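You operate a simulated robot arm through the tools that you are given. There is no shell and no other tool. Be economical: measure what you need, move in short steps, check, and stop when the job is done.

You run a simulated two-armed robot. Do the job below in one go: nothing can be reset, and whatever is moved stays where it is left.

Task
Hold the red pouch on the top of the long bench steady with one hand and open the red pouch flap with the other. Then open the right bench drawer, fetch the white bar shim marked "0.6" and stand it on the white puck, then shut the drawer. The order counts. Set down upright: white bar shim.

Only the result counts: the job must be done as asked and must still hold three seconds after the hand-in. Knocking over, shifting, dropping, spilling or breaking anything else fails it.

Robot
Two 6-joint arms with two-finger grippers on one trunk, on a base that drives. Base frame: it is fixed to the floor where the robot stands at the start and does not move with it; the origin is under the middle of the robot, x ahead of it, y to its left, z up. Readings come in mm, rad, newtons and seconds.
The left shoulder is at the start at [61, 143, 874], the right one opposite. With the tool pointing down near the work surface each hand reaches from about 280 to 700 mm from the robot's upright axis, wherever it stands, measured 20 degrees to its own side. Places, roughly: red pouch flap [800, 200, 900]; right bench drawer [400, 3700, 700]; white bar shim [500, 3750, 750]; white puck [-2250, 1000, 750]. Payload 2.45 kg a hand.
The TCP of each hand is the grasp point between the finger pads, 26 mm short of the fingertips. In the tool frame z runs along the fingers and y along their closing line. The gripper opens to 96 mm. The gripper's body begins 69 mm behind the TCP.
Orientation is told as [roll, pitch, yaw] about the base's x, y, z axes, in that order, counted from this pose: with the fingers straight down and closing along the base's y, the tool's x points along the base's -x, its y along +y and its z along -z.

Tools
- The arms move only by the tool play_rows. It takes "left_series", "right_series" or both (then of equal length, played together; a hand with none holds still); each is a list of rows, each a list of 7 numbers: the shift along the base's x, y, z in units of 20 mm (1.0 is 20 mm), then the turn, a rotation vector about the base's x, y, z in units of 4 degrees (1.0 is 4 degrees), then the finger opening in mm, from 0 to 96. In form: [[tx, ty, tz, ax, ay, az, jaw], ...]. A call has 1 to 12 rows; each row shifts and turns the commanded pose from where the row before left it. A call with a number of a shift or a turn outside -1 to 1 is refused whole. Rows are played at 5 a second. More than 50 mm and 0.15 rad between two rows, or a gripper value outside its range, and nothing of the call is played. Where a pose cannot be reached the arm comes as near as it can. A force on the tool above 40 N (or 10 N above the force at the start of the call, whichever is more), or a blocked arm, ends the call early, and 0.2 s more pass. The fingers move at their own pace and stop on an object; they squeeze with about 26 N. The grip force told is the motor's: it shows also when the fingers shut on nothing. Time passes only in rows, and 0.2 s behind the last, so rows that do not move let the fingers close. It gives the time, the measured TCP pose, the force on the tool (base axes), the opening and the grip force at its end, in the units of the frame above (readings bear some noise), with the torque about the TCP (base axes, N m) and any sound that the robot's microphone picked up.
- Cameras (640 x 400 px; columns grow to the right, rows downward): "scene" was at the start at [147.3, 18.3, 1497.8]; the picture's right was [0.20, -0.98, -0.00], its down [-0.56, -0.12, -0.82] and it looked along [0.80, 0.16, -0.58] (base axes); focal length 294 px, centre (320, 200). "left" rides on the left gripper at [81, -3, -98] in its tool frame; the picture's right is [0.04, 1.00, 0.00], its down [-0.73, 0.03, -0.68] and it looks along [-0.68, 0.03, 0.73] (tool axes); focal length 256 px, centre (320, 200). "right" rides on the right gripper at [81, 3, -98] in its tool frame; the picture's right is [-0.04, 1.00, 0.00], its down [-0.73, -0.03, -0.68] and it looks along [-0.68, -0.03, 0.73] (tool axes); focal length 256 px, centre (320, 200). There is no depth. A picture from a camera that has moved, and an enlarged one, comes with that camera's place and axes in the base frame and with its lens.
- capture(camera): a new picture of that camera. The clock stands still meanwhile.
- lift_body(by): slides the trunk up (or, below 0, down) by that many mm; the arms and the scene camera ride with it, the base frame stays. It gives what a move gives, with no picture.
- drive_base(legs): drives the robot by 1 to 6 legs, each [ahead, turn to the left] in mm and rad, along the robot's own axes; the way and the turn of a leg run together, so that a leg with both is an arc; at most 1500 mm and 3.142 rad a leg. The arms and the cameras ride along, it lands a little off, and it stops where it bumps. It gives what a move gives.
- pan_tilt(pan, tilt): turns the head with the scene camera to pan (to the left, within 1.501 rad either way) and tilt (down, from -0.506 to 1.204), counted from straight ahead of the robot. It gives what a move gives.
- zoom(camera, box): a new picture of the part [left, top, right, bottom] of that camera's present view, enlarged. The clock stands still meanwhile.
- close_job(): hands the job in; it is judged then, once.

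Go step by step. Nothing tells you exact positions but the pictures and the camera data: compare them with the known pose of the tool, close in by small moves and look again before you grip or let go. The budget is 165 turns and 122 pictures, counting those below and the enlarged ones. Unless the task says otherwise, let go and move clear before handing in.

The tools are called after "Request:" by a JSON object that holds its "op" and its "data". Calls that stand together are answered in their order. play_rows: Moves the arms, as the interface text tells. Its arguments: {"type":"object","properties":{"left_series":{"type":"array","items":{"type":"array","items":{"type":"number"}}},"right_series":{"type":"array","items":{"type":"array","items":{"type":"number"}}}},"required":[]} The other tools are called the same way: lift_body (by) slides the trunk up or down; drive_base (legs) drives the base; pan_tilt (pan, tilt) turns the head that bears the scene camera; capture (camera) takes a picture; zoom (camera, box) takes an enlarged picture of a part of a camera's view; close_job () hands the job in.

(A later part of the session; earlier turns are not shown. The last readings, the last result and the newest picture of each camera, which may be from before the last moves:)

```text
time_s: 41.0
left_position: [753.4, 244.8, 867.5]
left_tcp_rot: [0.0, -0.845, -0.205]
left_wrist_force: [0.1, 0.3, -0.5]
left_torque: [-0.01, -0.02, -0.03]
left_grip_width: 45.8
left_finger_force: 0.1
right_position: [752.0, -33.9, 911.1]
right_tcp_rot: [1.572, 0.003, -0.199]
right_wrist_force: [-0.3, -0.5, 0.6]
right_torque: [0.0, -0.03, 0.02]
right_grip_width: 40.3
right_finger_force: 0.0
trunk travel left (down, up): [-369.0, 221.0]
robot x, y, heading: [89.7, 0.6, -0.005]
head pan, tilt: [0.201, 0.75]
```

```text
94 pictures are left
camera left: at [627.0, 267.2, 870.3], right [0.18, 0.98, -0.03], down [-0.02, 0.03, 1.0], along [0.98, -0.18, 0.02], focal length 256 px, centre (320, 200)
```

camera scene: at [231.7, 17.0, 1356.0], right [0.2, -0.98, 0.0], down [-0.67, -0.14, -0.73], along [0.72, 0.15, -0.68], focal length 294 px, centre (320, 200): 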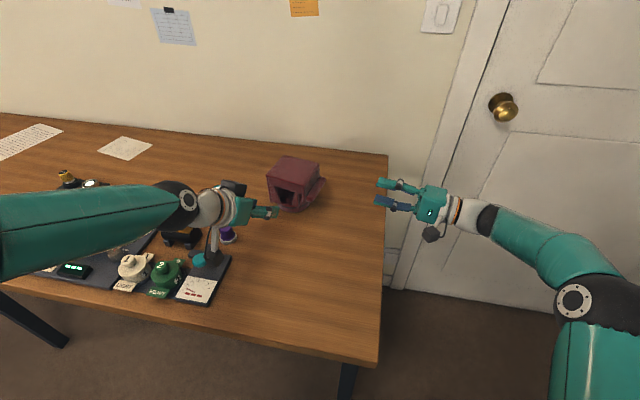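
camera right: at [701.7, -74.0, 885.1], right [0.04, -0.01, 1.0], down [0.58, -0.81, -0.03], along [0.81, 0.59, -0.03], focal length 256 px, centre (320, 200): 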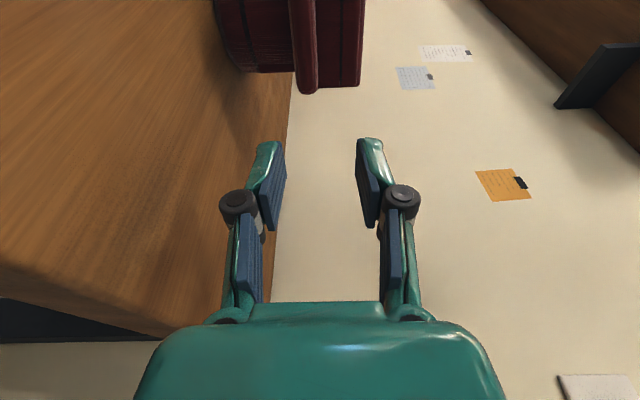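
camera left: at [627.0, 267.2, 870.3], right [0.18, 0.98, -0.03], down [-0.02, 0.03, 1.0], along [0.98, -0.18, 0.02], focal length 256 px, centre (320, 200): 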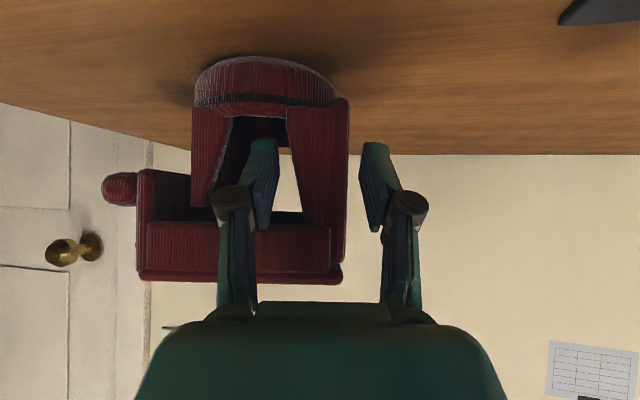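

Fingers straddle the wall. Slightly deeper, then close.

Request:
{"op": "play_rows", "data": {"left_series": [[0.4, -0.04, -0.2, 0, 0, 0, 46], [0, 0, 0, 0, 0, 0, 10], [0, 0, 0, 0, 0, 0, 10], [0, 0, 0, 0, 0, 0, 10], [0, 0, 0, 0, 0, 0, 10]]}}

Request:
{"op": "capture", "data": {"camera": "left"}}

```text
time_s: 42.2
left_position: [760.1, 245.4, 863.0]
left_tcp_rot: [0.0, -0.845, -0.206]
left_wrist_force: [-0.5, 0.8, 0.2]
left_torque: [0.0, -0.03, 0.06]
left_grip_width: 10.6
left_finger_force: 0.9
right_position: [752.0, -33.9, 910.2]
right_tcp_rot: [1.574, 0.001, -0.198]
right_wrist_force: [-0.1, -0.8, -0.9]
right_torque: [0.02, -0.02, 0.01]
right_grip_width: 39.9
right_finger_force: 0.0
trunk travel left (down, up): [-369.0, 221.0]
robot x, y, heading: [89.3, 0.3, 0.005]
head pan, tilt: [0.201, 0.75]
```

```text
93 pictures are left
camera left: at [634.9, 267.0, 866.4], right [0.18, 0.98, -0.03], down [-0.01, 0.03, 1.0], along [0.98, -0.18, 0.02], focal length 256 px, centre (320, 200)
```

left: 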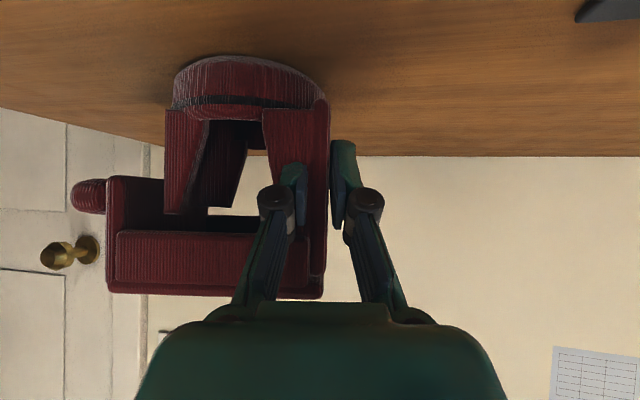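

The wall is thinner than it looked and the pouch nudged slightly. Now squeezing firmly.

Request:
{"op": "play_rows", "data": {"left_series": [[0, 0, 0, 0, 0, 0, 0], [0, 0, 0, 0, 0, 0, 0]]}}

Request:
{"op": "zoom", "data": {"camera": "left", "box": [200, 80, 420, 300]}}

Request:
{"op": "zoom", "data": {"camera": "scene", "box": [210, 130, 350, 260]}}

```text
time_s: 42.8
left_position: [760.7, 246.1, 863.2]
left_tcp_rot: [0.0, -0.845, -0.207]
left_wrist_force: [2.0, -0.7, 0.8]
left_torque: [-0.12, -0.03, 0.08]
left_grip_width: 9.4
left_finger_force: 26.6
right_position: [753.4, -33.3, 910.3]
right_tcp_rot: [1.573, 0.001, -0.199]
right_wrist_force: [-0.3, 0.5, 0.6]
right_torque: [-0.02, -0.01, -0.02]
right_grip_width: 40.3
right_finger_force: 0.1
trunk travel left (down, up): [-369.0, 221.0]
robot x, y, heading: [88.8, 0.3, -0.002]
head pan, tilt: [0.201, 0.75]
```

```text
1.82 times, centred on (310, 190) of left
camera zoom: at [634.9, 266.9, 866.4], right [0.18, 0.98, -0.03], down [-0.01, 0.03, 1.0], along [0.98, -0.18, 0.02], focal length 465 px, centre (338, 218)
```

zoom: 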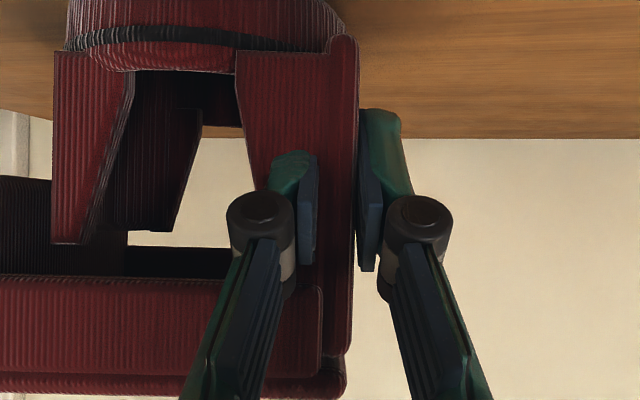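

```text
3.08 times, centred on (280, 195) of scene
camera zoom: at [232.1, 17.0, 1355.9], right [0.2, -0.98, 0.0], down [-0.67, -0.14, -0.73], along [0.72, 0.15, -0.68], focal length 904 px, centre (443, 215)
```

zoom: 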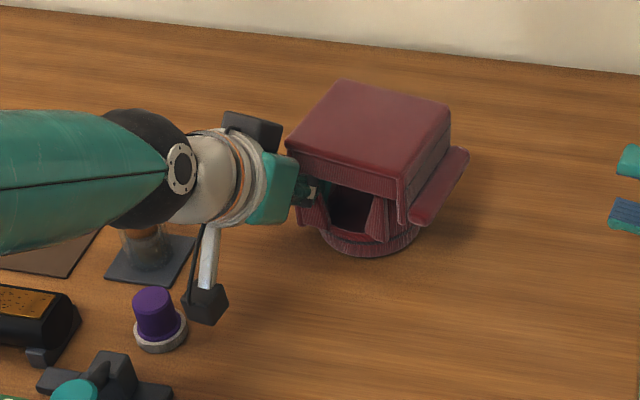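

Pouch is held (9.4 mm plate, 26 N); it sits about 9 mm further to -y, so the bar is near (780,127,871). Bringing the right hand up to it.

Request:
{"op": "play_rows", "data": {"right_series": [[0.13, 0.9, -0.4, 0, 0, 0, 40], [0.13, 0.9, -0.4, 0, 0, 0, 40], [0.13, 0.9, -0.4, 0, 0, 0, 40], [0.13, 0.9, -0.4, 0, 0, 0, 40], [0.13, 0.9, -0.4, 0, 0, 0, 40]]}}

Request:
{"op": "capture", "data": {"camera": "right"}}

Request:
{"op": "zoom", "data": {"camera": "scene", "box": [250, 130, 390, 260]}}

```text
time_s: 44.0
left_position: [760.1, 244.9, 862.1]
left_tcp_rot: [0.003, -0.847, -0.205]
left_wrist_force: [-0.1, -0.2, 0.5]
left_torque: [0.04, 0.01, -0.02]
left_grip_width: 9.3
left_finger_force: 26.0
right_position: [766.4, 55.7, 870.6]
right_tcp_rot: [1.574, 0.001, -0.198]
right_wrist_force: [0.2, -0.4, 0.4]
right_torque: [-0.02, 0.02, 0.0]
right_grip_width: 40.3
right_finger_force: 0.1
trunk travel left (down, up): [-369.0, 221.0]
robot x, y, heading: [88.4, 2.7, -0.003]
head pan, tilt: [0.201, 0.75]
```

```text
90 pictures are left
camera right: at [666.0, -25.3, 874.7], right [0.04, -0.01, 1.0], down [0.58, -0.81, -0.03], along [0.81, 0.58, -0.03], focal length 256 px, centre (320, 200)
```

right: 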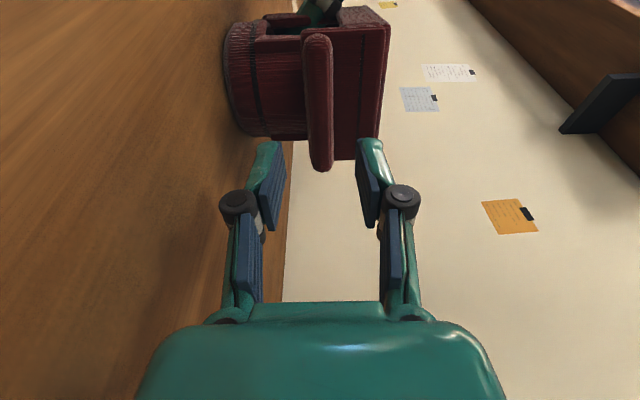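

```text
3.08 times, centred on (320, 195) of scene
camera zoom: at [232.0, 17.1, 1355.9], right [0.2, -0.98, 0.0], down [-0.67, -0.14, -0.73], along [0.72, 0.15, -0.68], focal length 904 px, centre (320, 215)
```

zoom: 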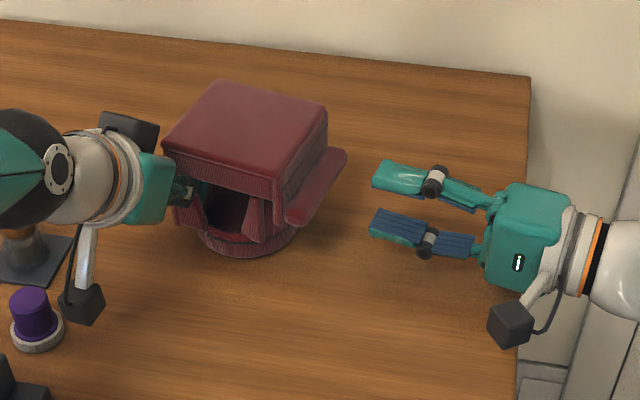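

Bar centre now ≈ (780,131,871). Advancing so the fingertips straddle it.

Request:
{"op": "play_rows", "data": {"right_series": [[0.165, 0.94, 0, 0, 0, 0, 34], [0.165, 0.94, 0, 0, 0, 0, 34], [0.165, 0.9, 0, 0, 0, 0, 34]]}}

Request:
{"op": "capture", "data": {"camera": "right"}}

Request:
{"op": "zoom", "data": {"camera": "scene", "box": [250, 130, 390, 260]}}

```text
time_s: 44.8
left_position: [762.0, 245.3, 863.7]
left_tcp_rot: [-0.001, -0.845, -0.204]
left_wrist_force: [0.0, 0.3, 0.5]
left_torque: [0.06, 0.06, 0.02]
left_grip_width: 9.3
left_finger_force: 26.1
right_position: [774.3, 111.1, 871.4]
right_tcp_rot: [1.574, 0.001, -0.199]
right_wrist_force: [0.8, 0.0, -0.8]
right_torque: [0.0, -0.03, 0.0]
right_grip_width: 34.0
right_finger_force: 0.1
trunk travel left (down, up): [-369.0, 221.0]
robot x, y, heading: [87.5, -1.8, 0.001]
head pan, tilt: [0.201, 0.75]
```

```text
88 pictures are left
camera right: at [675.7, 30.9, 875.6], right [0.04, -0.01, 1.0], down [0.58, -0.81, -0.03], along [0.81, 0.59, -0.03], focal length 256 px, centre (320, 200)
```

right: 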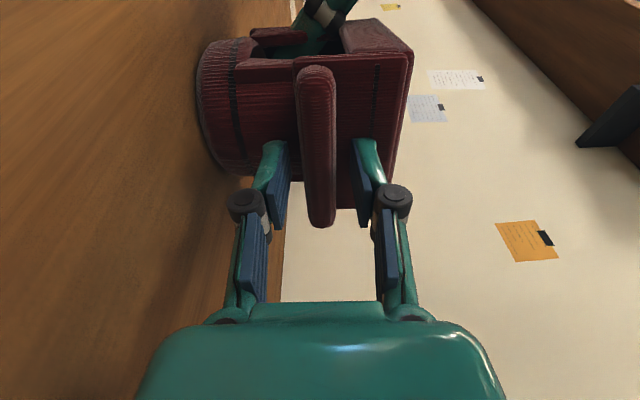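

```text
3.08 times, centred on (320, 195) of scene
camera zoom: at [232.0, 17.1, 1355.9], right [0.2, -0.98, 0.0], down [-0.67, -0.14, -0.73], along [0.72, 0.15, -0.68], focal length 904 px, centre (320, 215)
```

zoom: 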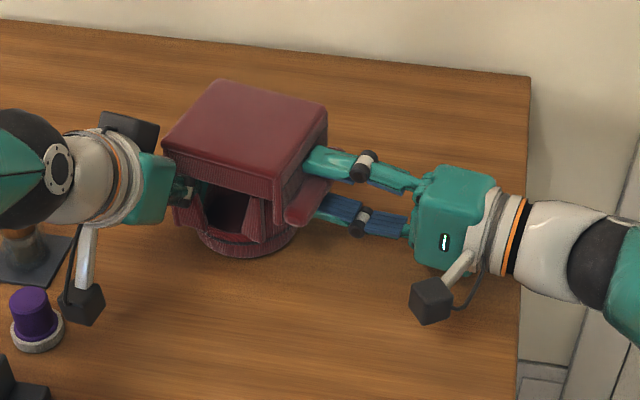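

The bar lies between the pads; closing.

Request:
{"op": "play_rows", "data": {"right_series": [[0, 0, 0, 0, 0, 0, 5], [0, 0, 0, 0, 0, 0, 5], [0, 0, 0, 0, 0, 0, 5]]}}

```text
time_s: 45.6
left_position: [760.8, 246.1, 862.6]
left_tcp_rot: [0.0, -0.844, -0.206]
left_wrist_force: [-0.3, 0.2, 1.1]
left_torque: [0.01, 0.04, -0.03]
left_grip_width: 9.1
left_finger_force: 26.3
right_position: [775.8, 111.1, 871.1]
right_tcp_rot: [1.571, 0.001, -0.199]
right_wrist_force: [0.8, 0.9, 0.4]
right_torque: [-0.02, -0.08, -0.12]
right_grip_width: 16.8
right_finger_force: 26.0
trunk travel left (down, up): [-369.0, 221.0]
robot x, y, heading: [90.1, 0.2, -0.003]
head pan, tilt: [0.201, 0.75]
```

Bar gripped at 16.8 mm. Starting the opening arc about the left top edge, three 4° steps, watching forces.

Request:
{"op": "play_rows", "data": {"right_series": [[-0.014, -0.069, 0.455, -0.98, 0.198, 0, 5], [-0.008, -0.039, 0.455, -0.98, 0.198, 0, 5], [-0.002, -0.01, 0.46, -0.98, 0.198, 0, 5]]}}

Request:
{"op": "zoom", "data": {"camera": "scene", "box": [250, 130, 390, 260]}}

```text
time_s: 46.4
left_position: [760.0, 247.0, 862.3]
left_tcp_rot: [0.0, -0.846, -0.202]
left_wrist_force: [2.8, 10.7, -0.2]
left_torque: [-0.48, 0.19, 0.45]
left_grip_width: 9.5
left_finger_force: 26.4
right_position: [775.1, 109.2, 898.4]
right_tcp_rot: [1.361, 0.001, -0.201]
right_wrist_force: [-4.8, -10.8, 0.4]
right_torque: [0.11, -0.01, 0.19]
right_grip_width: 17.0
right_finger_force: 26.0
trunk travel left (down, up): [-369.0, 221.0]
robot x, y, heading: [89.6, 1.8, 0.0]
head pan, tilt: [0.201, 0.75]
```

```text
3.08 times, centred on (320, 195) of scene
camera zoom: at [231.9, 17.1, 1355.9], right [0.2, -0.98, 0.0], down [-0.67, -0.14, -0.73], along [0.72, 0.15, -0.68], focal length 904 px, centre (320, 215)
```

zoom: 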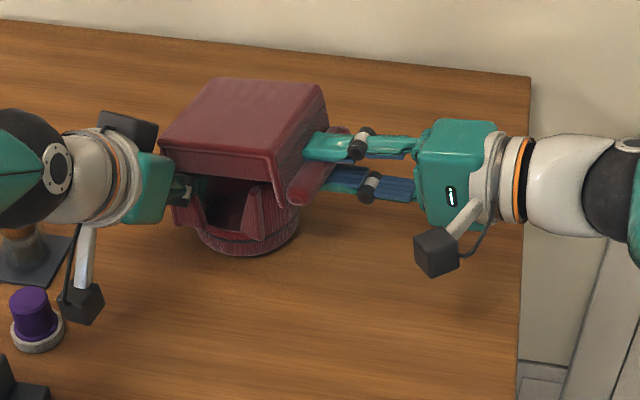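

The flap is opening with the hinge where expected. Continuing with a slightly wider arc.

Request:
{"op": "play_rows", "data": {"right_series": [[-0.014, -0.069, 0.46, -0.98, 0.198, 0, 5], [0.008, 0.039, 0.46, -0.98, 0.198, 0, 5], [0.014, 0.069, 0.46, -0.98, 0.198, 0, 5], [0.021, 0.103, 0.45, -0.98, 0.198, 0, 5], [0.027, 0.132, 0.44, -0.98, 0.198, 0, 5]]}}

```text
time_s: 47.6
left_position: [760.1, 245.0, 862.1]
left_tcp_rot: [0.0, -0.845, -0.205]
left_wrist_force: [-2.1, 20.0, -2.2]
left_torque: [-0.84, -0.03, 0.08]
left_grip_width: 10.4
left_finger_force: 26.5
right_position: [776.2, 113.9, 944.4]
right_tcp_rot: [1.015, -0.001, -0.205]
right_wrist_force: [1.8, -18.2, 4.5]
right_torque: [-0.01, -0.15, -0.09]
right_grip_width: 17.0
right_finger_force: 26.1
trunk travel left (down, up): [-369.0, 221.0]
robot x, y, heading: [88.8, 3.3, 0.001]
head pan, tilt: [0.201, 0.75]
```

A radial push of about 19 N built up, so the true radius is larger. Easing outwards 3 mm.

Request:
{"op": "play_rows", "data": {"right_series": [[-0.028, -0.137, 0.05, 0, 0, 0, 5], [0, 0, 0, 0, 0, 0, 5]]}}

Request:
{"op": "zoom", "data": {"camera": "scene", "box": [250, 130, 390, 260]}}

```text
time_s: 48.2
left_position: [760.2, 244.3, 862.8]
left_tcp_rot: [-0.001, -0.844, -0.205]
left_wrist_force: [-6.7, 13.6, -0.1]
left_torque: [-0.66, 0.06, 0.25]
left_grip_width: 10.1
left_finger_force: 26.1
right_position: [775.0, 112.5, 944.7]
right_tcp_rot: [1.014, -0.001, -0.202]
right_wrist_force: [4.8, -13.3, 1.8]
right_torque: [-0.21, -0.41, -0.66]
right_grip_width: 17.1
right_finger_force: 25.7
trunk travel left (down, up): [-369.0, 221.0]
robot x, y, heading: [86.5, -1.6, -0.0]
head pan, tilt: [0.201, 0.75]
```

```text
3.08 times, centred on (320, 195) of scene
camera zoom: at [231.8, 17.0, 1355.9], right [0.2, -0.98, 0.0], down [-0.67, -0.14, -0.73], along [0.72, 0.15, -0.68], focal length 904 px, centre (320, 215)
```

zoom: 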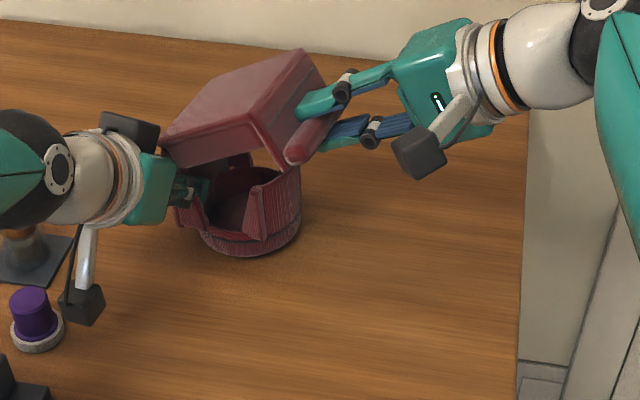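

Going well (about 32° open). Continuing the arc with a somewhat larger radius.

Request:
{"op": "play_rows", "data": {"right_series": [[0.012, 0.059, 0.48, -0.98, 0.198, 0, 5], [0.038, 0.186, 0.435, -0.98, 0.198, 0, 5], [0.044, 0.216, 0.42, -0.98, 0.198, 0, 5], [0.05, 0.245, 0.405, -0.98, 0.198, 0, 5], [0.055, 0.274, 0.385, -0.98, 0.198, 0, 5]]}}

```text
time_s: 49.4
left_position: [760.2, 243.1, 866.2]
left_tcp_rot: [0.004, -0.849, -0.214]
left_wrist_force: [-20.9, -23.3, 18.8]
left_torque: [-0.19, -0.51, -1.11]
left_grip_width: 14.9
left_finger_force: 26.2
right_position: [724.8, 112.0, 956.8]
right_tcp_rot: [0.669, -0.004, -0.199]
right_wrist_force: [17.6, 16.8, -0.8]
right_torque: [0.53, -0.36, -0.49]
right_grip_width: 21.1
right_finger_force: 25.8
right hand out of reach, approached as far as the arm can: row 1, 2, 3, 4, 5
trunk travel left (down, up): [-369.0, 221.0]
robot x, y, heading: [89.6, -0.3, -0.003]
head pan, tilt: [0.201, 0.75]
```

The right arm hit its reach limit and slid along the bar. Checking the state before anything else.

Request:
{"op": "zoom", "data": {"camera": "scene", "box": [220, 110, 400, 260]}}

Request:
{"op": "capture", "data": {"camera": "right"}}

Request:
{"op": "capture", "data": {"camera": "left"}}

```text
2.67 times, centred on (310, 185) of scene
camera zoom: at [229.5, 15.8, 1356.4], right [0.2, -0.98, 0.0], down [-0.67, -0.13, -0.73], along [0.72, 0.15, -0.68], focal length 784 px, centre (347, 240)
```

zoom: 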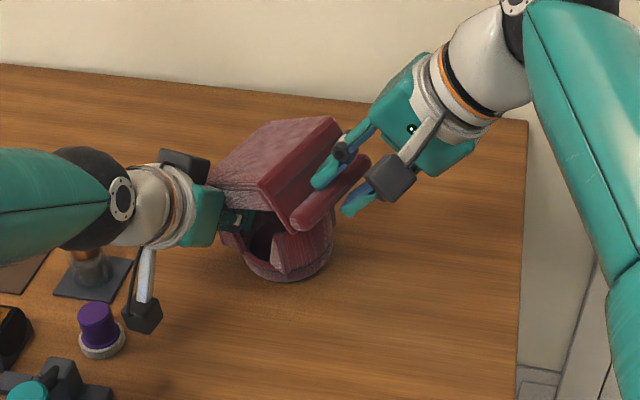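

```text
83 pictures are left
camera right: at [633.0, 69.2, 1036.1], right [0.19, 0.76, 0.62], down [0.63, -0.58, 0.52], along [0.75, 0.29, -0.59], focal length 256 px, centre (320, 200)
```

right: 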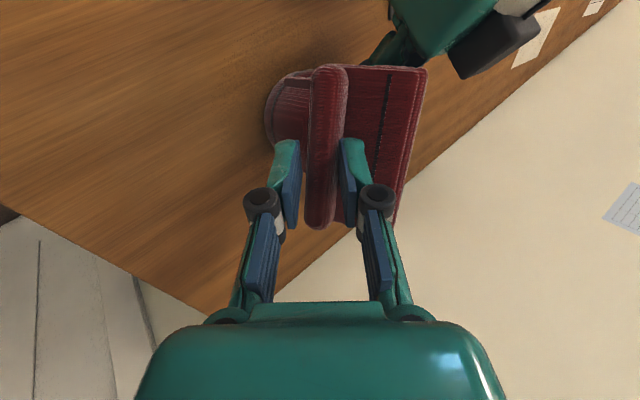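

```text
82 pictures are left
camera left: at [633.9, 264.2, 869.2], right [0.18, 0.98, -0.03], down [-0.02, 0.03, 1.0], along [0.98, -0.18, 0.03], focal length 256 px, centre (320, 200)
```

left: 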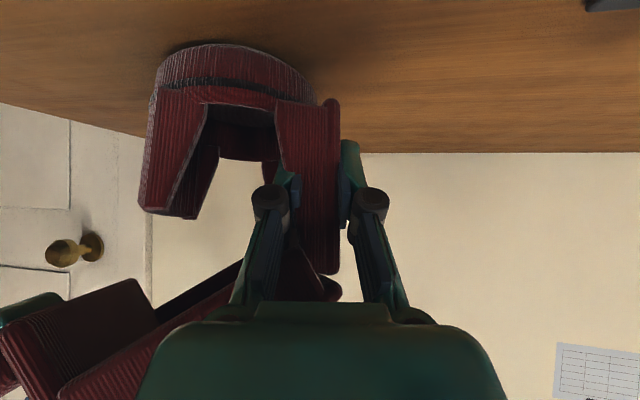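

Both grips still hold and the flap is ~40° open, but continuing this grip leads beyond reach. I'll release the bar, back off, and see if the flap stays; then push it open from the inside.

Request:
{"op": "play_rows", "data": {"right_series": [[0, 0, 0, 0, 0, 0, 40], [0, 0, 0, 0, 0, 0, 40]]}}

Request:
{"op": "play_rows", "data": {"right_series": [[-0.1, -0.4, 0.5, 0, 0, 0, 44], [-0.1, -0.4, 0.5, 0, 0, 0, 44], [-0.1, -0.4, 0.5, 0, 0, 0, 44]]}}

Request:
{"op": "zoom", "data": {"camera": "scene", "box": [220, 110, 400, 260]}}

```text
time_s: 50.0
left_position: [761.1, 246.8, 864.8]
left_tcp_rot: [0.003, -0.848, -0.204]
left_wrist_force: [2.4, 2.9, 7.6]
left_torque: [-0.1, -0.11, 0.1]
left_grip_width: 9.1
left_finger_force: 25.9
right_position: [726.2, 110.1, 955.4]
right_tcp_rot: [0.662, 0.001, -0.199]
right_wrist_force: [0.3, 0.1, -0.5]
right_torque: [0.01, -0.02, 0.01]
right_grip_width: 39.9
right_finger_force: 0.1
trunk travel left (down, up): [-369.0, 221.0]
robot x, y, heading: [85.6, 3.4, 0.004]
head pan, tilt: [0.201, 0.75]
```

```text
time_s: 50.8
left_position: [759.8, 246.1, 864.4]
left_tcp_rot: [0.002, -0.848, -0.205]
left_wrist_force: [3.4, 3.1, 11.9]
left_torque: [-0.25, -0.09, 0.14]
left_grip_width: 9.4
left_finger_force: 25.6
right_position: [720.0, 86.6, 985.5]
right_tcp_rot: [0.665, 0.002, -0.2]
right_wrist_force: [-0.7, -0.1, -1.2]
right_torque: [-0.02, 0.04, 0.03]
right_grip_width: 44.0
right_finger_force: 0.2
trunk travel left (down, up): [-369.0, 221.0]
robot x, y, heading: [88.0, -0.6, -0.003]
head pan, tilt: [0.201, 0.75]
```

```text
2.67 times, centred on (310, 185) of scene
camera zoom: at [231.2, 17.1, 1356.1], right [0.2, -0.98, 0.0], down [-0.67, -0.14, -0.73], along [0.72, 0.15, -0.68], focal length 784 px, centre (347, 240)
```

zoom: 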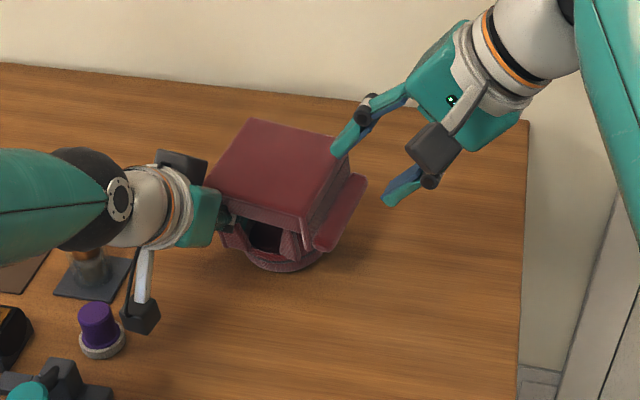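

The flap falls shut when let go (gravity), so I must push it past vertical. Plan: closed right fingers, tilted slightly down and yawed, hook under the bar, lift, then push from the inside with a horizontal hand that stays within reach.

Request:
{"op": "play_rows", "data": {"right_series": [[-0.025, -0.235, -0.425, 0.904, -0.184, 0, 0], [-0.025, -0.235, -0.425, 0.904, -0.184, 0, 0], [-0.025, -0.235, -0.425, 0.904, -0.184, 0, 0], [-0.025, -0.235, -0.425, 0.904, -0.184, 0, 0], [-0.025, -0.235, -0.425, 0.904, -0.184, 0, 0], [-0.025, -0.235, -0.425, 0.904, -0.184, 0, 0], [-0.025, -0.235, -0.425, 0.904, -0.184, 0, 0], [-0.025, -0.235, -0.425, 0.904, -0.184, 0, 0], [-0.025, -0.235, -0.425, 0.904, -0.184, 0, 0], [-0.025, -0.235, -0.425, 0.904, -0.184, 0, 0]]}}

Request:
{"op": "play_rows", "data": {"right_series": [[0.14, 0.35, -0.51, 0, 0, -0.86, 0], [0.14, 0.35, -0.51, 0, 0, -0.86, 0], [0.14, 0.35, -0.51, 0, 0, -0.86, 0], [0.14, 0.35, -0.51, 0, 0, -0.86, 0], [0.14, 0.35, -0.51, 0, 0, -0.86, 0]]}}

Request:
{"op": "capture", "data": {"camera": "right"}}

Request:
{"op": "zoom", "data": {"camera": "scene", "box": [220, 110, 400, 260]}}

```text
time_s: 53.0
left_position: [759.7, 245.2, 862.6]
left_tcp_rot: [0.002, -0.846, -0.206]
left_wrist_force: [0.7, -0.4, 11.1]
left_torque: [-0.46, 0.1, 0.07]
left_grip_width: 9.5
left_finger_force: 25.8
right_position: [715.6, 38.3, 901.3]
right_tcp_rot: [1.311, -0.001, -0.2]
right_wrist_force: [-1.3, 0.3, 0.1]
right_torque: [0.03, 0.0, -0.01]
right_grip_width: 0.3
right_finger_force: 25.7
trunk travel left (down, up): [-369.0, 221.0]
robot x, y, heading: [91.0, 0.8, -0.005]
head pan, tilt: [0.201, 0.75]
```

```text
time_s: 54.2
left_position: [760.0, 245.0, 863.9]
left_tcp_rot: [0.003, -0.846, -0.206]
left_wrist_force: [-0.5, 0.0, 9.2]
left_torque: [-0.41, 0.12, -0.04]
left_grip_width: 9.4
left_finger_force: 26.0
right_position: [728.8, 74.8, 849.0]
right_tcp_rot: [1.309, 0.0, -0.501]
right_wrist_force: [-0.1, -0.1, 0.5]
right_torque: [-0.02, -0.01, -0.01]
right_grip_width: 0.0
right_finger_force: 25.6
trunk travel left (down, up): [-369.0, 221.0]
robot x, y, heading: [88.1, 0.2, 0.001]
head pan, tilt: [0.201, 0.75]
```

```text
80 pictures are left
camera right: at [612.0, 29.5, 878.8], right [0.16, 0.21, 0.97], down [0.32, -0.93, 0.15], along [0.93, 0.29, -0.22], focal length 256 px, centre (320, 200)
```

right: 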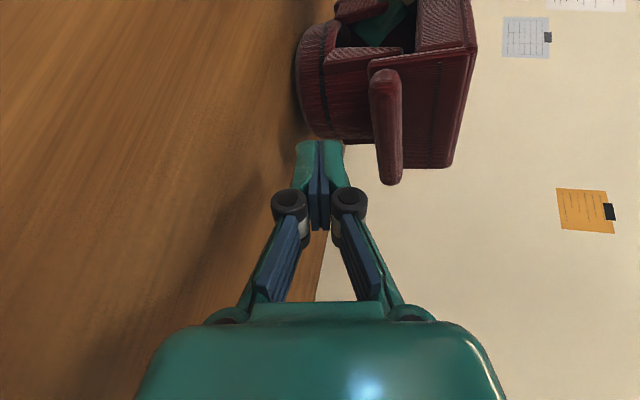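

```text
2.67 times, centred on (310, 185) of scene
camera zoom: at [230.9, 16.7, 1356.1], right [0.2, -0.98, 0.0], down [-0.67, -0.14, -0.73], along [0.72, 0.15, -0.68], focal length 784 px, centre (347, 240)
```

zoom: 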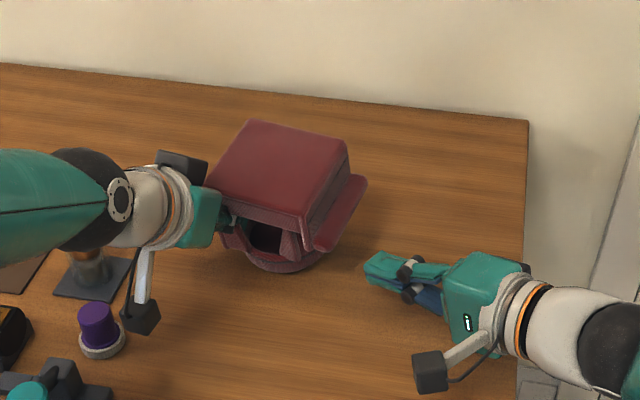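

Bar centre ≈ (783,137,873), fingers pass beneath it. Sliding under the bar.

Request:
{"op": "play_rows", "data": {"right_series": [[0.485, 0.885, 0, 0, 0, 0, 0], [0.485, 0.885, 0, 0, 0, 0, 0], [0.485, 0.885, 0, 0, 0, 0, 0]]}}

Request:
{"op": "capture", "data": {"camera": "right"}}

```text
time_s: 55.0
left_position: [760.0, 245.5, 864.2]
left_tcp_rot: [0.004, -0.848, -0.206]
left_wrist_force: [0.1, -0.6, 7.9]
left_torque: [-0.37, 0.14, 0.02]
left_grip_width: 9.8
left_finger_force: 25.7
right_position: [758.5, 128.6, 848.9]
right_tcp_rot: [1.308, -0.002, -0.5]
right_wrist_force: [-1.1, -0.1, -0.3]
right_torque: [0.0, 0.03, 0.03]
right_grip_width: 0.0
right_finger_force: 26.5
trunk travel left (down, up): [-369.0, 221.0]
robot x, y, heading: [91.1, -2.3, -0.004]
head pan, tilt: [0.201, 0.75]
```

```text
78 pictures are left
camera right: at [642.0, 83.5, 878.3], right [0.16, 0.21, 0.97], down [0.33, -0.93, 0.15], along [0.93, 0.29, -0.21], focal length 256 px, centre (320, 200)
```

right: 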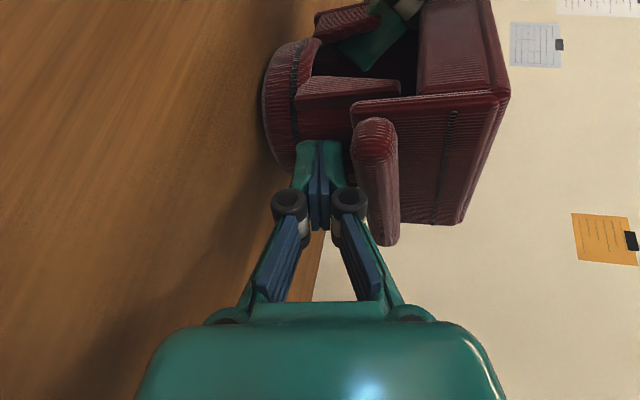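

Fingers sit under the bar. Lifting while levelling the hand.

Request:
{"op": "play_rows", "data": {"right_series": [[0, 0, 0.5, 0.55, -0.3, 0, 0], [0, 0, 0.5, 0.55, -0.3, 0, 0], [0, 0, 0.5, 0.55, -0.3, 0, 0], [0, 0, 0.5, 0.55, -0.3, 0, 0], [0, 0, 0.5, 0.55, -0.3, 0, 0], [0, 0, 0.5, 0.55, -0.3, 0, 0]]}}

Request:
{"op": "zoom", "data": {"camera": "scene", "box": [220, 110, 400, 260]}}

Request:
{"op": "capture", "data": {"camera": "right"}}

```text
time_s: 56.4
left_position: [760.3, 245.5, 863.6]
left_tcp_rot: [0.001, -0.846, -0.207]
left_wrist_force: [0.4, -0.9, 7.3]
left_torque: [-0.43, 0.09, 0.02]
left_grip_width: 9.5
left_finger_force: 26.0
right_position: [758.9, 126.0, 909.8]
right_tcp_rot: [1.573, 0.0, -0.5]
right_wrist_force: [0.5, 0.5, -0.1]
right_torque: [0.02, 0.0, 0.0]
right_grip_width: 0.2
right_finger_force: 25.9
trunk travel left (down, up): [-369.0, 221.0]
robot x, y, heading: [85.8, 2.2, -0.002]
head pan, tilt: [0.201, 0.75]
```

```text
2.67 times, centred on (310, 185) of scene
camera zoom: at [231.1, 16.8, 1356.0], right [0.2, -0.98, 0.0], down [-0.67, -0.14, -0.73], along [0.72, 0.15, -0.68], focal length 784 px, centre (347, 240)
```

zoom: 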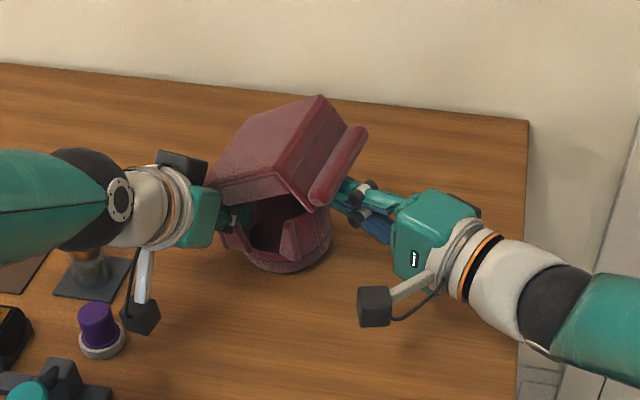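

```text
76 pictures are left
camera right: at [640.5, 78.6, 913.6], right [0.03, -0.02, 1.0], down [0.32, -0.95, -0.03], along [0.95, 0.32, -0.02], focal length 256 px, centre (320, 200)
```

right: 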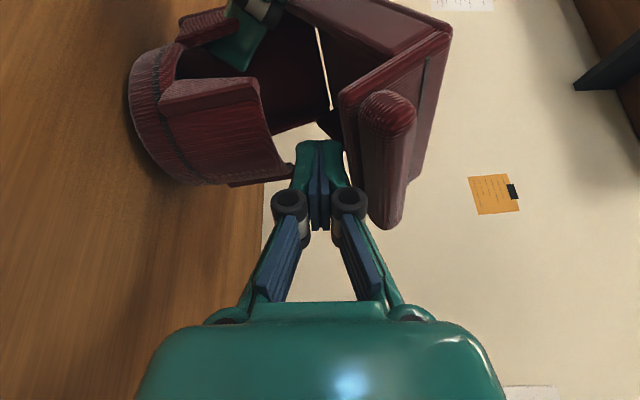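

Working nicely with almost no force. Continuing up and inward.

Request:
{"op": "play_rows", "data": {"right_series": [[0.05, 0.35, 0.45, 0, 0, 0, 0], [0.05, 0.35, 0.45, 0, 0, 0, 0], [0.05, 0.35, 0.45, 0, 0, 0, 0], [0.05, 0.35, 0.45, 0, 0, 0, 0], [0.05, 0.35, 0.45, 0, 0, 0, 0]]}}

Request:
{"op": "zoom", "data": {"camera": "scene", "box": [220, 110, 400, 260]}}

```text
time_s: 57.6
left_position: [760.9, 244.8, 864.3]
left_tcp_rot: [0.002, -0.847, -0.205]
left_wrist_force: [1.2, -0.2, 7.5]
left_torque: [-0.32, 0.13, -0.02]
left_grip_width: 9.4
left_finger_force: 25.8
right_position: [764.3, 161.8, 953.7]
right_tcp_rot: [1.572, 0.001, -0.501]
right_wrist_force: [-0.4, -0.1, -0.2]
right_torque: [0.03, -0.02, 0.0]
right_grip_width: 0.0
right_finger_force: 26.0
trunk travel left (down, up): [-369.0, 221.0]
robot x, y, heading: [89.1, -0.2, -0.001]
head pan, tilt: [0.201, 0.75]
```

```text
2.67 times, centred on (310, 185) of scene
camera zoom: at [231.1, 16.8, 1356.0], right [0.2, -0.98, 0.0], down [-0.67, -0.14, -0.73], along [0.72, 0.15, -0.68], focal length 784 px, centre (347, 240)
```

zoom: 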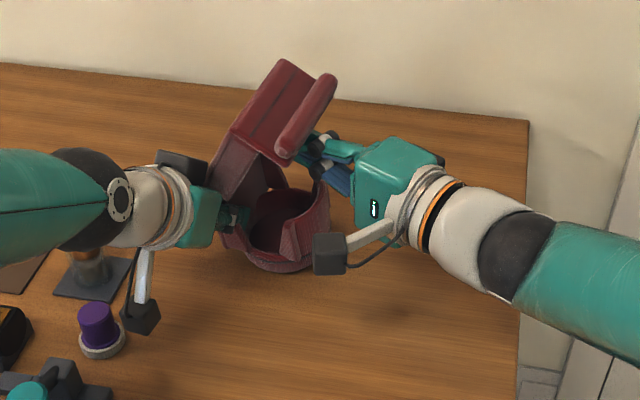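

About 58° open. Pushing inward over the hinge.

Request:
{"op": "play_rows", "data": {"right_series": [[0.04, 0.5, 0.1, 0, 0, 0, 0], [0.04, 0.5, 0.1, 0, 0, 0, 0], [0.04, 0.5, 0.1, 0, 0, 0, 0], [0.04, 0.5, 0.1, 0, 0, 0, 0]]}}

Request:
{"op": "zoom", "data": {"camera": "scene", "box": [220, 110, 400, 260]}}

```text
time_s: 58.6
left_position: [759.8, 243.7, 863.6]
left_tcp_rot: [0.001, -0.846, -0.206]
left_wrist_force: [0.3, 1.4, 7.8]
left_torque: [-0.28, 0.07, 0.0]
left_grip_width: 9.2
left_finger_force: 26.1
right_position: [767.0, 201.7, 960.8]
right_tcp_rot: [1.572, -0.002, -0.501]
right_wrist_force: [-0.9, -0.4, 0.0]
right_torque: [-0.03, -0.01, 0.0]
right_grip_width: 0.0
right_finger_force: 26.2
trunk travel left (down, up): [-369.0, 221.0]
robot x, y, heading: [91.4, -1.1, 0.001]
head pan, tilt: [0.201, 0.75]
```

```text
2.67 times, centred on (310, 185) of scene
camera zoom: at [231.1, 16.9, 1356.0], right [0.2, -0.98, 0.0], down [-0.67, -0.14, -0.73], along [0.72, 0.15, -0.68], focal length 784 px, centre (347, 240)
```

zoom: 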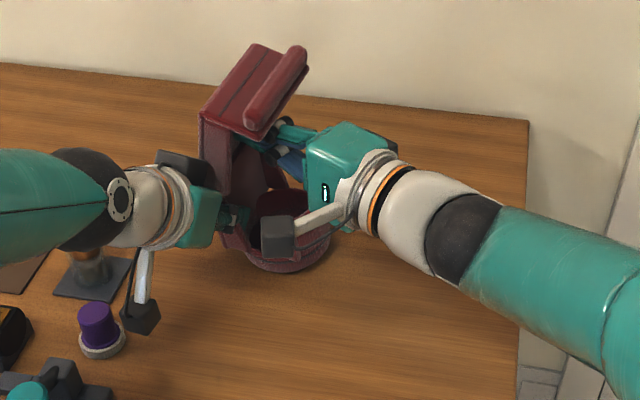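

About 80° now; pushing further past vertical.

Request:
{"op": "play_rows", "data": {"right_series": [[0.03, 0.5, 0.05, 0, 0, 0, 0], [0.03, 0.5, 0.05, 0, 0, 0, 0], [0.03, 0.5, 0.05, 0, 0, 0, 0], [0.03, 0.5, 0.05, 0, 0, 0, 0]]}}

Request:
{"op": "zoom", "data": {"camera": "scene", "box": [220, 110, 400, 260]}}

```text
time_s: 59.6
left_position: [760.4, 247.1, 861.1]
left_tcp_rot: [-0.002, -0.844, -0.202]
left_wrist_force: [2.7, 11.0, 1.1]
left_torque: [-0.9, 0.28, 0.05]
left_grip_width: 10.4
left_finger_force: 26.0
right_position: [771.1, 240.0, 963.1]
right_tcp_rot: [1.572, 0.0, -0.502]
right_wrist_force: [-3.5, -10.9, -2.3]
right_torque: [-0.18, 0.01, 0.06]
right_grip_width: 0.0
right_finger_force: 26.2
trunk travel left (down, up): [-369.0, 221.0]
robot x, y, heading: [86.2, 0.4, 0.0]
head pan, tilt: [0.201, 0.75]
```

```text
2.67 times, centred on (310, 185) of scene
camera zoom: at [232.0, 17.3, 1355.8], right [0.2, -0.98, 0.0], down [-0.67, -0.14, -0.73], along [0.72, 0.15, -0.68], focal length 784 px, centre (347, 240)
```

zoom: 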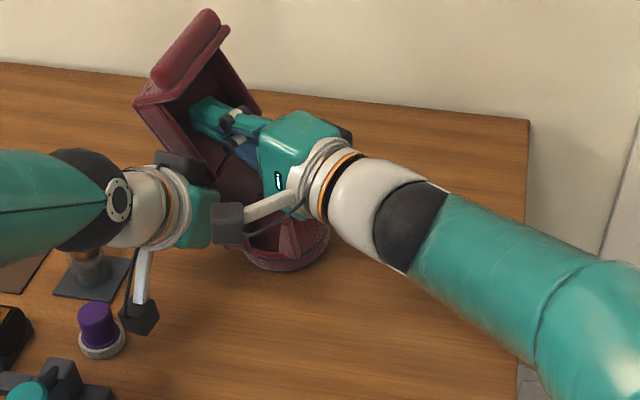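

The flap has reached its stop well past vertical. Withdrawing the right hand.

Request:
{"op": "play_rows", "data": {"right_series": [[-0.3, -0.6, 0, 0, 0, 0, 0], [-0.4, -0.8, 0, 0, 0, 0, 0], [-0.4, -0.8, 0, 0, 0, 0, 0], [-0.4, -0.8, 0, 0, 0, 0, 0], [-0.4, -0.8, 0.2, 0, 0, 0, 0], [-0.4, -0.8, 0.4, 0, 0, 0, 0], [-0.4, -0.8, 0.4, 0, 0, 0, 0], [-0.4, -0.8, 0.4, 0, 0, 0, 0]]}}

Request:
{"op": "zoom", "data": {"camera": "scene", "box": [180, 110, 400, 260]}}

```text
time_s: 61.4
left_position: [759.8, 245.3, 862.3]
left_tcp_rot: [0.003, -0.844, -0.207]
left_wrist_force: [-0.4, -3.2, 5.4]
left_torque: [-0.45, 0.13, 0.02]
left_grip_width: 9.4
left_finger_force: 26.2
right_position: [706.8, 116.7, 995.4]
right_tcp_rot: [1.573, 0.0, -0.501]
right_wrist_force: [0.6, 0.3, 0.1]
right_torque: [0.03, 0.0, 0.04]
right_grip_width: 0.0
right_finger_force: 25.4
trunk travel left (down, up): [-369.0, 221.0]
robot x, y, heading: [86.1, -0.1, 0.003]
head pan, tilt: [0.201, 0.75]
```

```text
2.67 times, centred on (290, 185) of scene
camera zoom: at [231.2, 16.6, 1356.0], right [0.2, -0.98, 0.0], down [-0.67, -0.14, -0.73], along [0.72, 0.15, -0.68], focal length 784 px, centre (400, 240)
```

zoom: 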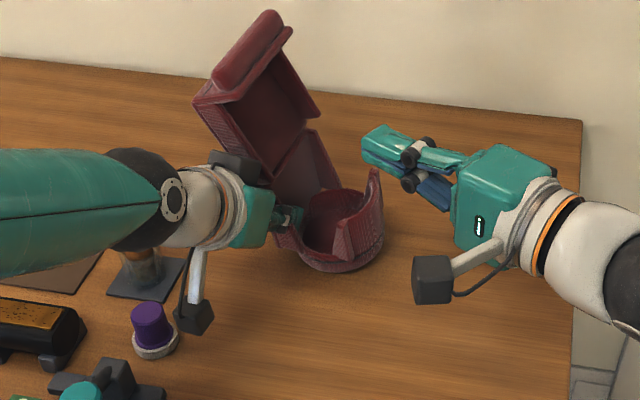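

The flap stays open at its stop. Now loosening the left hand carefully.

Request:
{"op": "play_rows", "data": {"left_series": [[0, 0, 0, 0, 0, 0, 14], [0, 0, 0, 0, 0, 0, 20], [0, 0, 0, 0, 0, 0, 26], [0, 0, 0, 0, 0, 0, 30]]}}

Request:
{"op": "zoom", "data": {"camera": "scene", "box": [180, 110, 400, 260]}}

Request:
{"op": "capture", "data": {"camera": "left"}}

```text
time_s: 62.4
left_position: [761.2, 244.4, 862.6]
left_tcp_rot: [0.002, -0.843, -0.207]
left_wrist_force: [0.2, 0.8, -0.4]
left_torque: [0.01, 0.04, -0.02]
left_grip_width: 29.9
left_finger_force: 0.1
right_position: [707.3, 118.7, 993.6]
right_tcp_rot: [1.571, 0.0, -0.501]
right_wrist_force: [0.2, 0.3, 0.3]
right_torque: [-0.07, -0.01, -0.02]
right_grip_width: 0.1
right_finger_force: 25.8
trunk travel left (down, up): [-369.0, 221.0]
robot x, y, heading: [88.2, -3.5, 0.002]
head pan, tilt: [0.201, 0.75]
```

```text
2.67 times, centred on (290, 185) of scene
camera zoom: at [232.0, 17.1, 1355.9], right [0.2, -0.98, 0.0], down [-0.67, -0.14, -0.73], along [0.72, 0.15, -0.68], focal length 784 px, centre (400, 240)
```

zoom: 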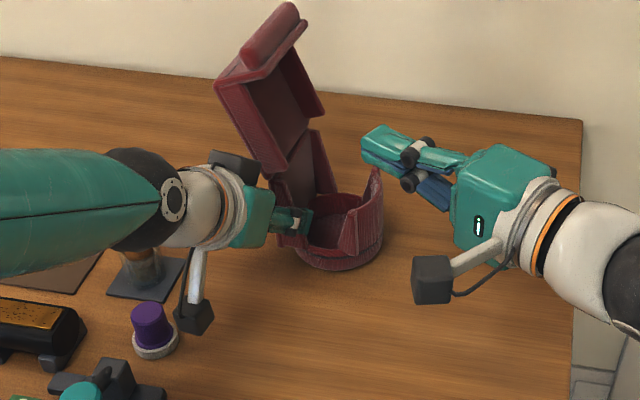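

```text
70 pictures are left
camera left: at [634.8, 267.0, 866.4], right [0.18, 0.98, -0.03], down [-0.01, 0.03, 1.0], along [0.98, -0.18, 0.02], focal length 256 px, centre (320, 200)
```

left: 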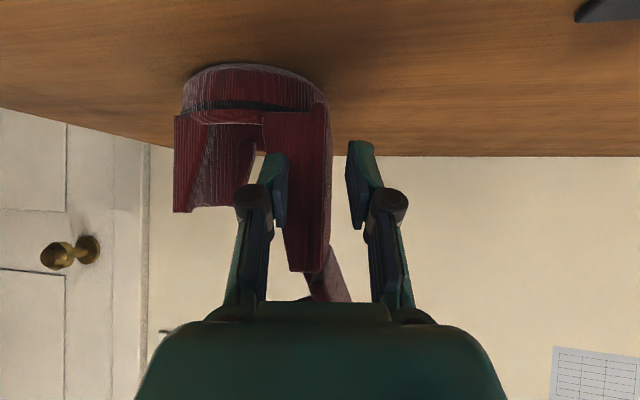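

Free and the pouch stands stable. Retracting the left hand straight back.

Request:
{"op": "play_rows", "data": {"left_series": [[0, 0, 0, 0, 0, 0, 38], [-0.6, 0.125, 0.54, 0, 0, 0, 38], [-0.6, 0.125, 0.54, 0, 0, 0, 38], [-0.6, 0.125, 0.54, 0, 0, 0, 38], [-0.6, 0.125, 0.54, 0, 0, 0, 38], [-0.6, 0.125, 0.54, 0, 0, 0, 38], [-0.6, 0.125, 0.7, 0, 0, 0, 38], [-0.6, 0.125, 0.9, 0, 0, 0, 38], [-0.6, 0.125, 0.9, 0, 0, 0, 38]], "right_series": [[0, 0, 0, 0, 0, 0, 0], [-0.4, -0.8, 0.4, 0, 0, 0, 0], [-0.4, -0.8, 0.4, 0, 0, 0, 0], [-0.4, -0.8, 0.4, 0, 0, 0, 0], [-0.4, -0.8, 0.4, 0, 0, 0, 0], [-0.4, -0.8, 0.4, 0, 0, 0, 0], [-0.4, -0.5, 0.4, 0, 0, 0, 0], [-0.4, -0.5, 0.4, 0, 0, 0, 0], [-0.4, -0.5, 0.4, 0, 0, 0, 0]]}}

Request:
{"op": "capture", "data": {"camera": "scene"}}

```text
time_s: 64.4
left_position: [665.1, 263.1, 966.3]
left_tcp_rot: [0.0, -0.845, -0.206]
left_wrist_force: [0.1, 0.4, 0.8]
left_torque: [0.04, 0.02, 0.03]
left_grip_width: 38.2
left_finger_force: 0.0
right_position: [643.5, 7.4, 1058.7]
right_tcp_rot: [1.573, 0.001, -0.501]
right_wrist_force: [0.2, 0.0, 1.0]
right_torque: [0.02, 0.0, -0.05]
right_grip_width: 0.1
right_finger_force: 26.2
trunk travel left (down, up): [-369.0, 221.0]
robot x, y, heading: [90.3, -0.8, 0.002]
head pan, tilt: [0.201, 0.75]
```

```text
69 pictures are left
camera scene: at [231.0, 16.9, 1356.0], right [0.2, -0.98, 0.0], down [-0.67, -0.14, -0.73], along [0.72, 0.15, -0.68], focal length 294 px, centre (320, 200)
```

scene: 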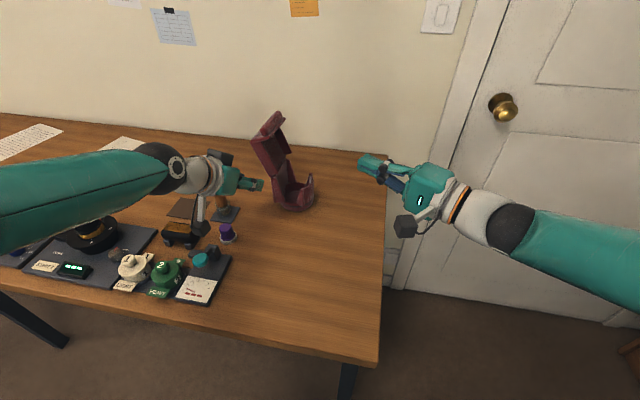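

The pouch is open and stable. Raising the trunk, backing away from the bench, then looking left toward the drawer.

Request:
{"op": "lift_body", "data": {"by": 130}}

Request:
{"op": "drive_base", "data": {"legs": [[-500, 0]]}}

Request:
{"op": "pan_tilt", "data": {"pan": 1.3, "tilt": 0.35}}

Request:
{"op": "capture", "data": {"camera": "scene"}}

```text
time_s: 66.0
left_position: [665.6, 263.8, 1095.5]
left_tcp_rot: [0.0, -0.845, -0.207]
left_wrist_force: [0.7, 0.2, -0.1]
left_torque: [0.01, -0.02, 0.01]
left_grip_width: 38.1
left_finger_force: 0.1
right_position: [644.4, 8.2, 1188.2]
right_tcp_rot: [1.573, -0.001, -0.501]
right_wrist_force: [0.1, 0.2, -0.7]
right_torque: [-0.02, -0.03, 0.0]
right_grip_width: 0.2
right_finger_force: 25.7
trunk travel left (down, up): [-499.0, 91.0]
robot x, y, heading: [88.8, 0.3, 0.002]
head pan, tilt: [0.201, 0.75]
```

```text
time_s: 69.0
left_position: [159.5, 265.2, 1096.5]
left_tcp_rot: [0.0, -0.846, -0.207]
left_wrist_force: [-0.7, -0.4, 0.0]
left_torque: [-0.04, -0.01, -0.01]
left_grip_width: 38.1
left_finger_force: 0.1
right_position: [137.5, 9.8, 1187.9]
right_tcp_rot: [1.573, -0.003, -0.501]
right_wrist_force: [0.8, -0.5, -0.2]
right_torque: [-0.01, 0.02, -0.02]
right_grip_width: 0.1
right_finger_force: 25.9
trunk travel left (down, up): [-499.0, 91.0]
robot x, y, heading: [-416.3, 4.5, -0.002]
head pan, tilt: [0.201, 0.75]
```

```text
time_s: 70.3
left_position: [159.1, 264.5, 1095.8]
left_tcp_rot: [-0.002, -0.845, -0.206]
left_wrist_force: [-0.2, -0.4, -0.2]
left_torque: [0.0, 0.01, 0.0]
left_grip_width: 37.8
left_finger_force: 0.0
right_position: [138.3, 9.8, 1187.8]
right_tcp_rot: [1.571, 0.0, -0.501]
right_wrist_force: [-0.5, 0.3, -0.1]
right_torque: [0.0, -0.02, -0.01]
right_grip_width: 0.1
right_finger_force: 25.8
trunk travel left (down, up): [-499.0, 91.0]
robot x, y, heading: [-416.1, 4.0, 0.001]
head pan, tilt: [1.3, 0.351]
```

```text
68 pictures are left
camera scene: at [-330.8, 90.7, 1521.6], right [0.96, -0.27, 0.0], down [-0.09, -0.33, -0.94], along [0.25, 0.9, -0.34], focal length 294 px, centre (320, 200)
```

scene: 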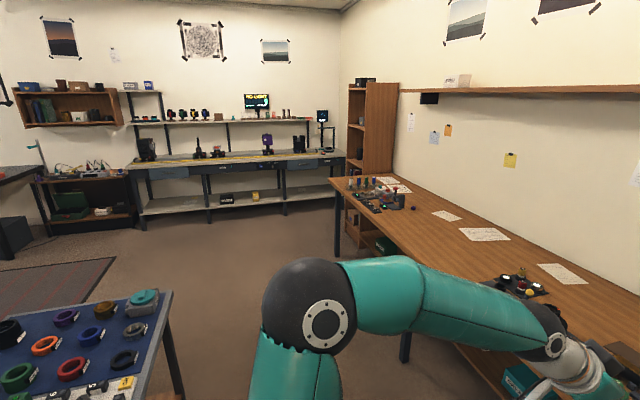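

The far-wall bench (y≈3.7 m) has the drawers. Zooming in on it.

Request:
{"op": "zoom", "data": {"camera": "scene", "box": [120, 80, 380, 230]}}

```text
2.46 times, centred on (250, 155) of scene
camera zoom: at [-330.8, 90.7, 1521.6], right [0.96, -0.27, 0.0], down [-0.09, -0.33, -0.94], along [0.25, 0.9, -0.34], focal length 724 px, centre (492, 311)
```

zoom: 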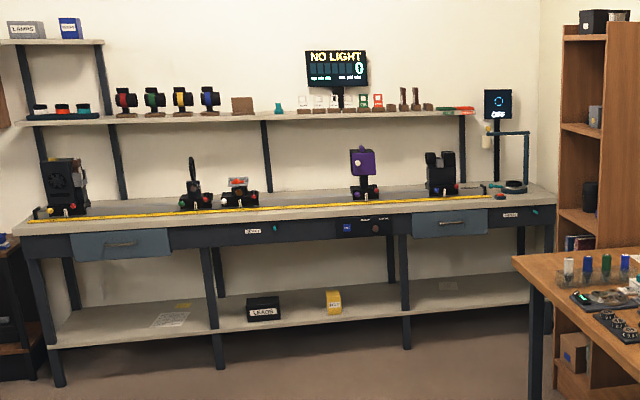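

The right drawer's front is near (444, 3700, 674). I'll drive up the aisle (x≈-125) between the blue table and the long bench, stopping around y≈2600.

Request:
{"op": "drive_base", "data": {"legs": [[0, 1.12], [660, 0], [0, 0.45], [1000, 0], [900, 0]]}}

Request:
{"op": "pan_tilt", "data": {"pan": -0.3, "tilt": 0.5}}

Request:
{"op": "capture", "data": {"camera": "scene"}}

```text
time_s: 72.5
left_position: [-59.3, 520.9, 1097.2]
left_tcp_rot: [0.0, -0.844, 0.333]
left_wrist_force: [0.5, 0.3, -0.3]
left_torque: [-0.02, -0.02, -0.01]
left_grip_width: 38.1
left_finger_force: 0.1
right_position: [53.3, 290.5, 1188.9]
right_tcp_rot: [1.57, -0.001, 0.037]
right_wrist_force: [0.5, 0.8, 0.2]
right_torque: [-0.02, 0.0, 0.01]
right_grip_width: 0.0
right_finger_force: 25.7
trunk travel left (down, up): [-499.0, 91.0]
robot x, y, heading: [-408.3, -21.3, 0.537]
head pan, tilt: [1.3, 0.351]
stopped in leg 1: the robot was blocked; the commanded pose is now the measured one
```

```text
time_s: 74.1
left_position: [-60.3, 521.1, 1097.5]
left_tcp_rot: [0.002, -0.847, 0.334]
left_wrist_force: [-0.4, -0.4, -0.2]
left_torque: [0.02, 0.03, 0.01]
left_grip_width: 37.7
left_finger_force: 0.0
right_position: [54.6, 289.9, 1189.2]
right_tcp_rot: [1.57, -0.001, 0.038]
right_wrist_force: [-0.3, 0.5, 0.7]
right_torque: [-0.01, -0.01, -0.01]
right_grip_width: 0.0
right_finger_force: 26.1
trunk travel left (down, up): [-499.0, 91.0]
robot x, y, heading: [-405.2, -18.3, 0.535]
head pan, tilt: [-0.3, 0.499]
```

```text
66 pictures are left
camera scene: at [-267.8, 33.1, 1507.9], right [0.24, -0.97, 0.0], down [-0.47, -0.11, -0.88], along [0.85, 0.21, -0.48], focal length 294 px, centre (320, 200)
```

scene: 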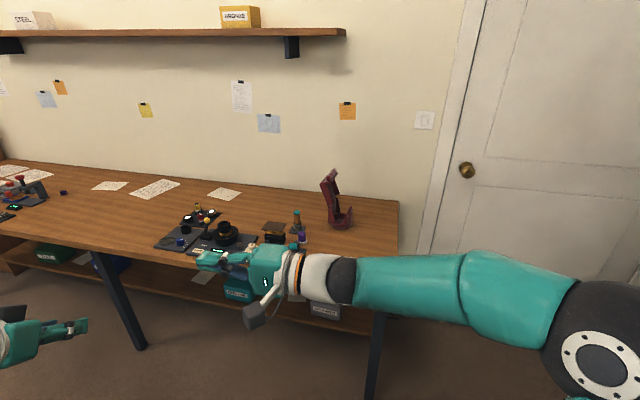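

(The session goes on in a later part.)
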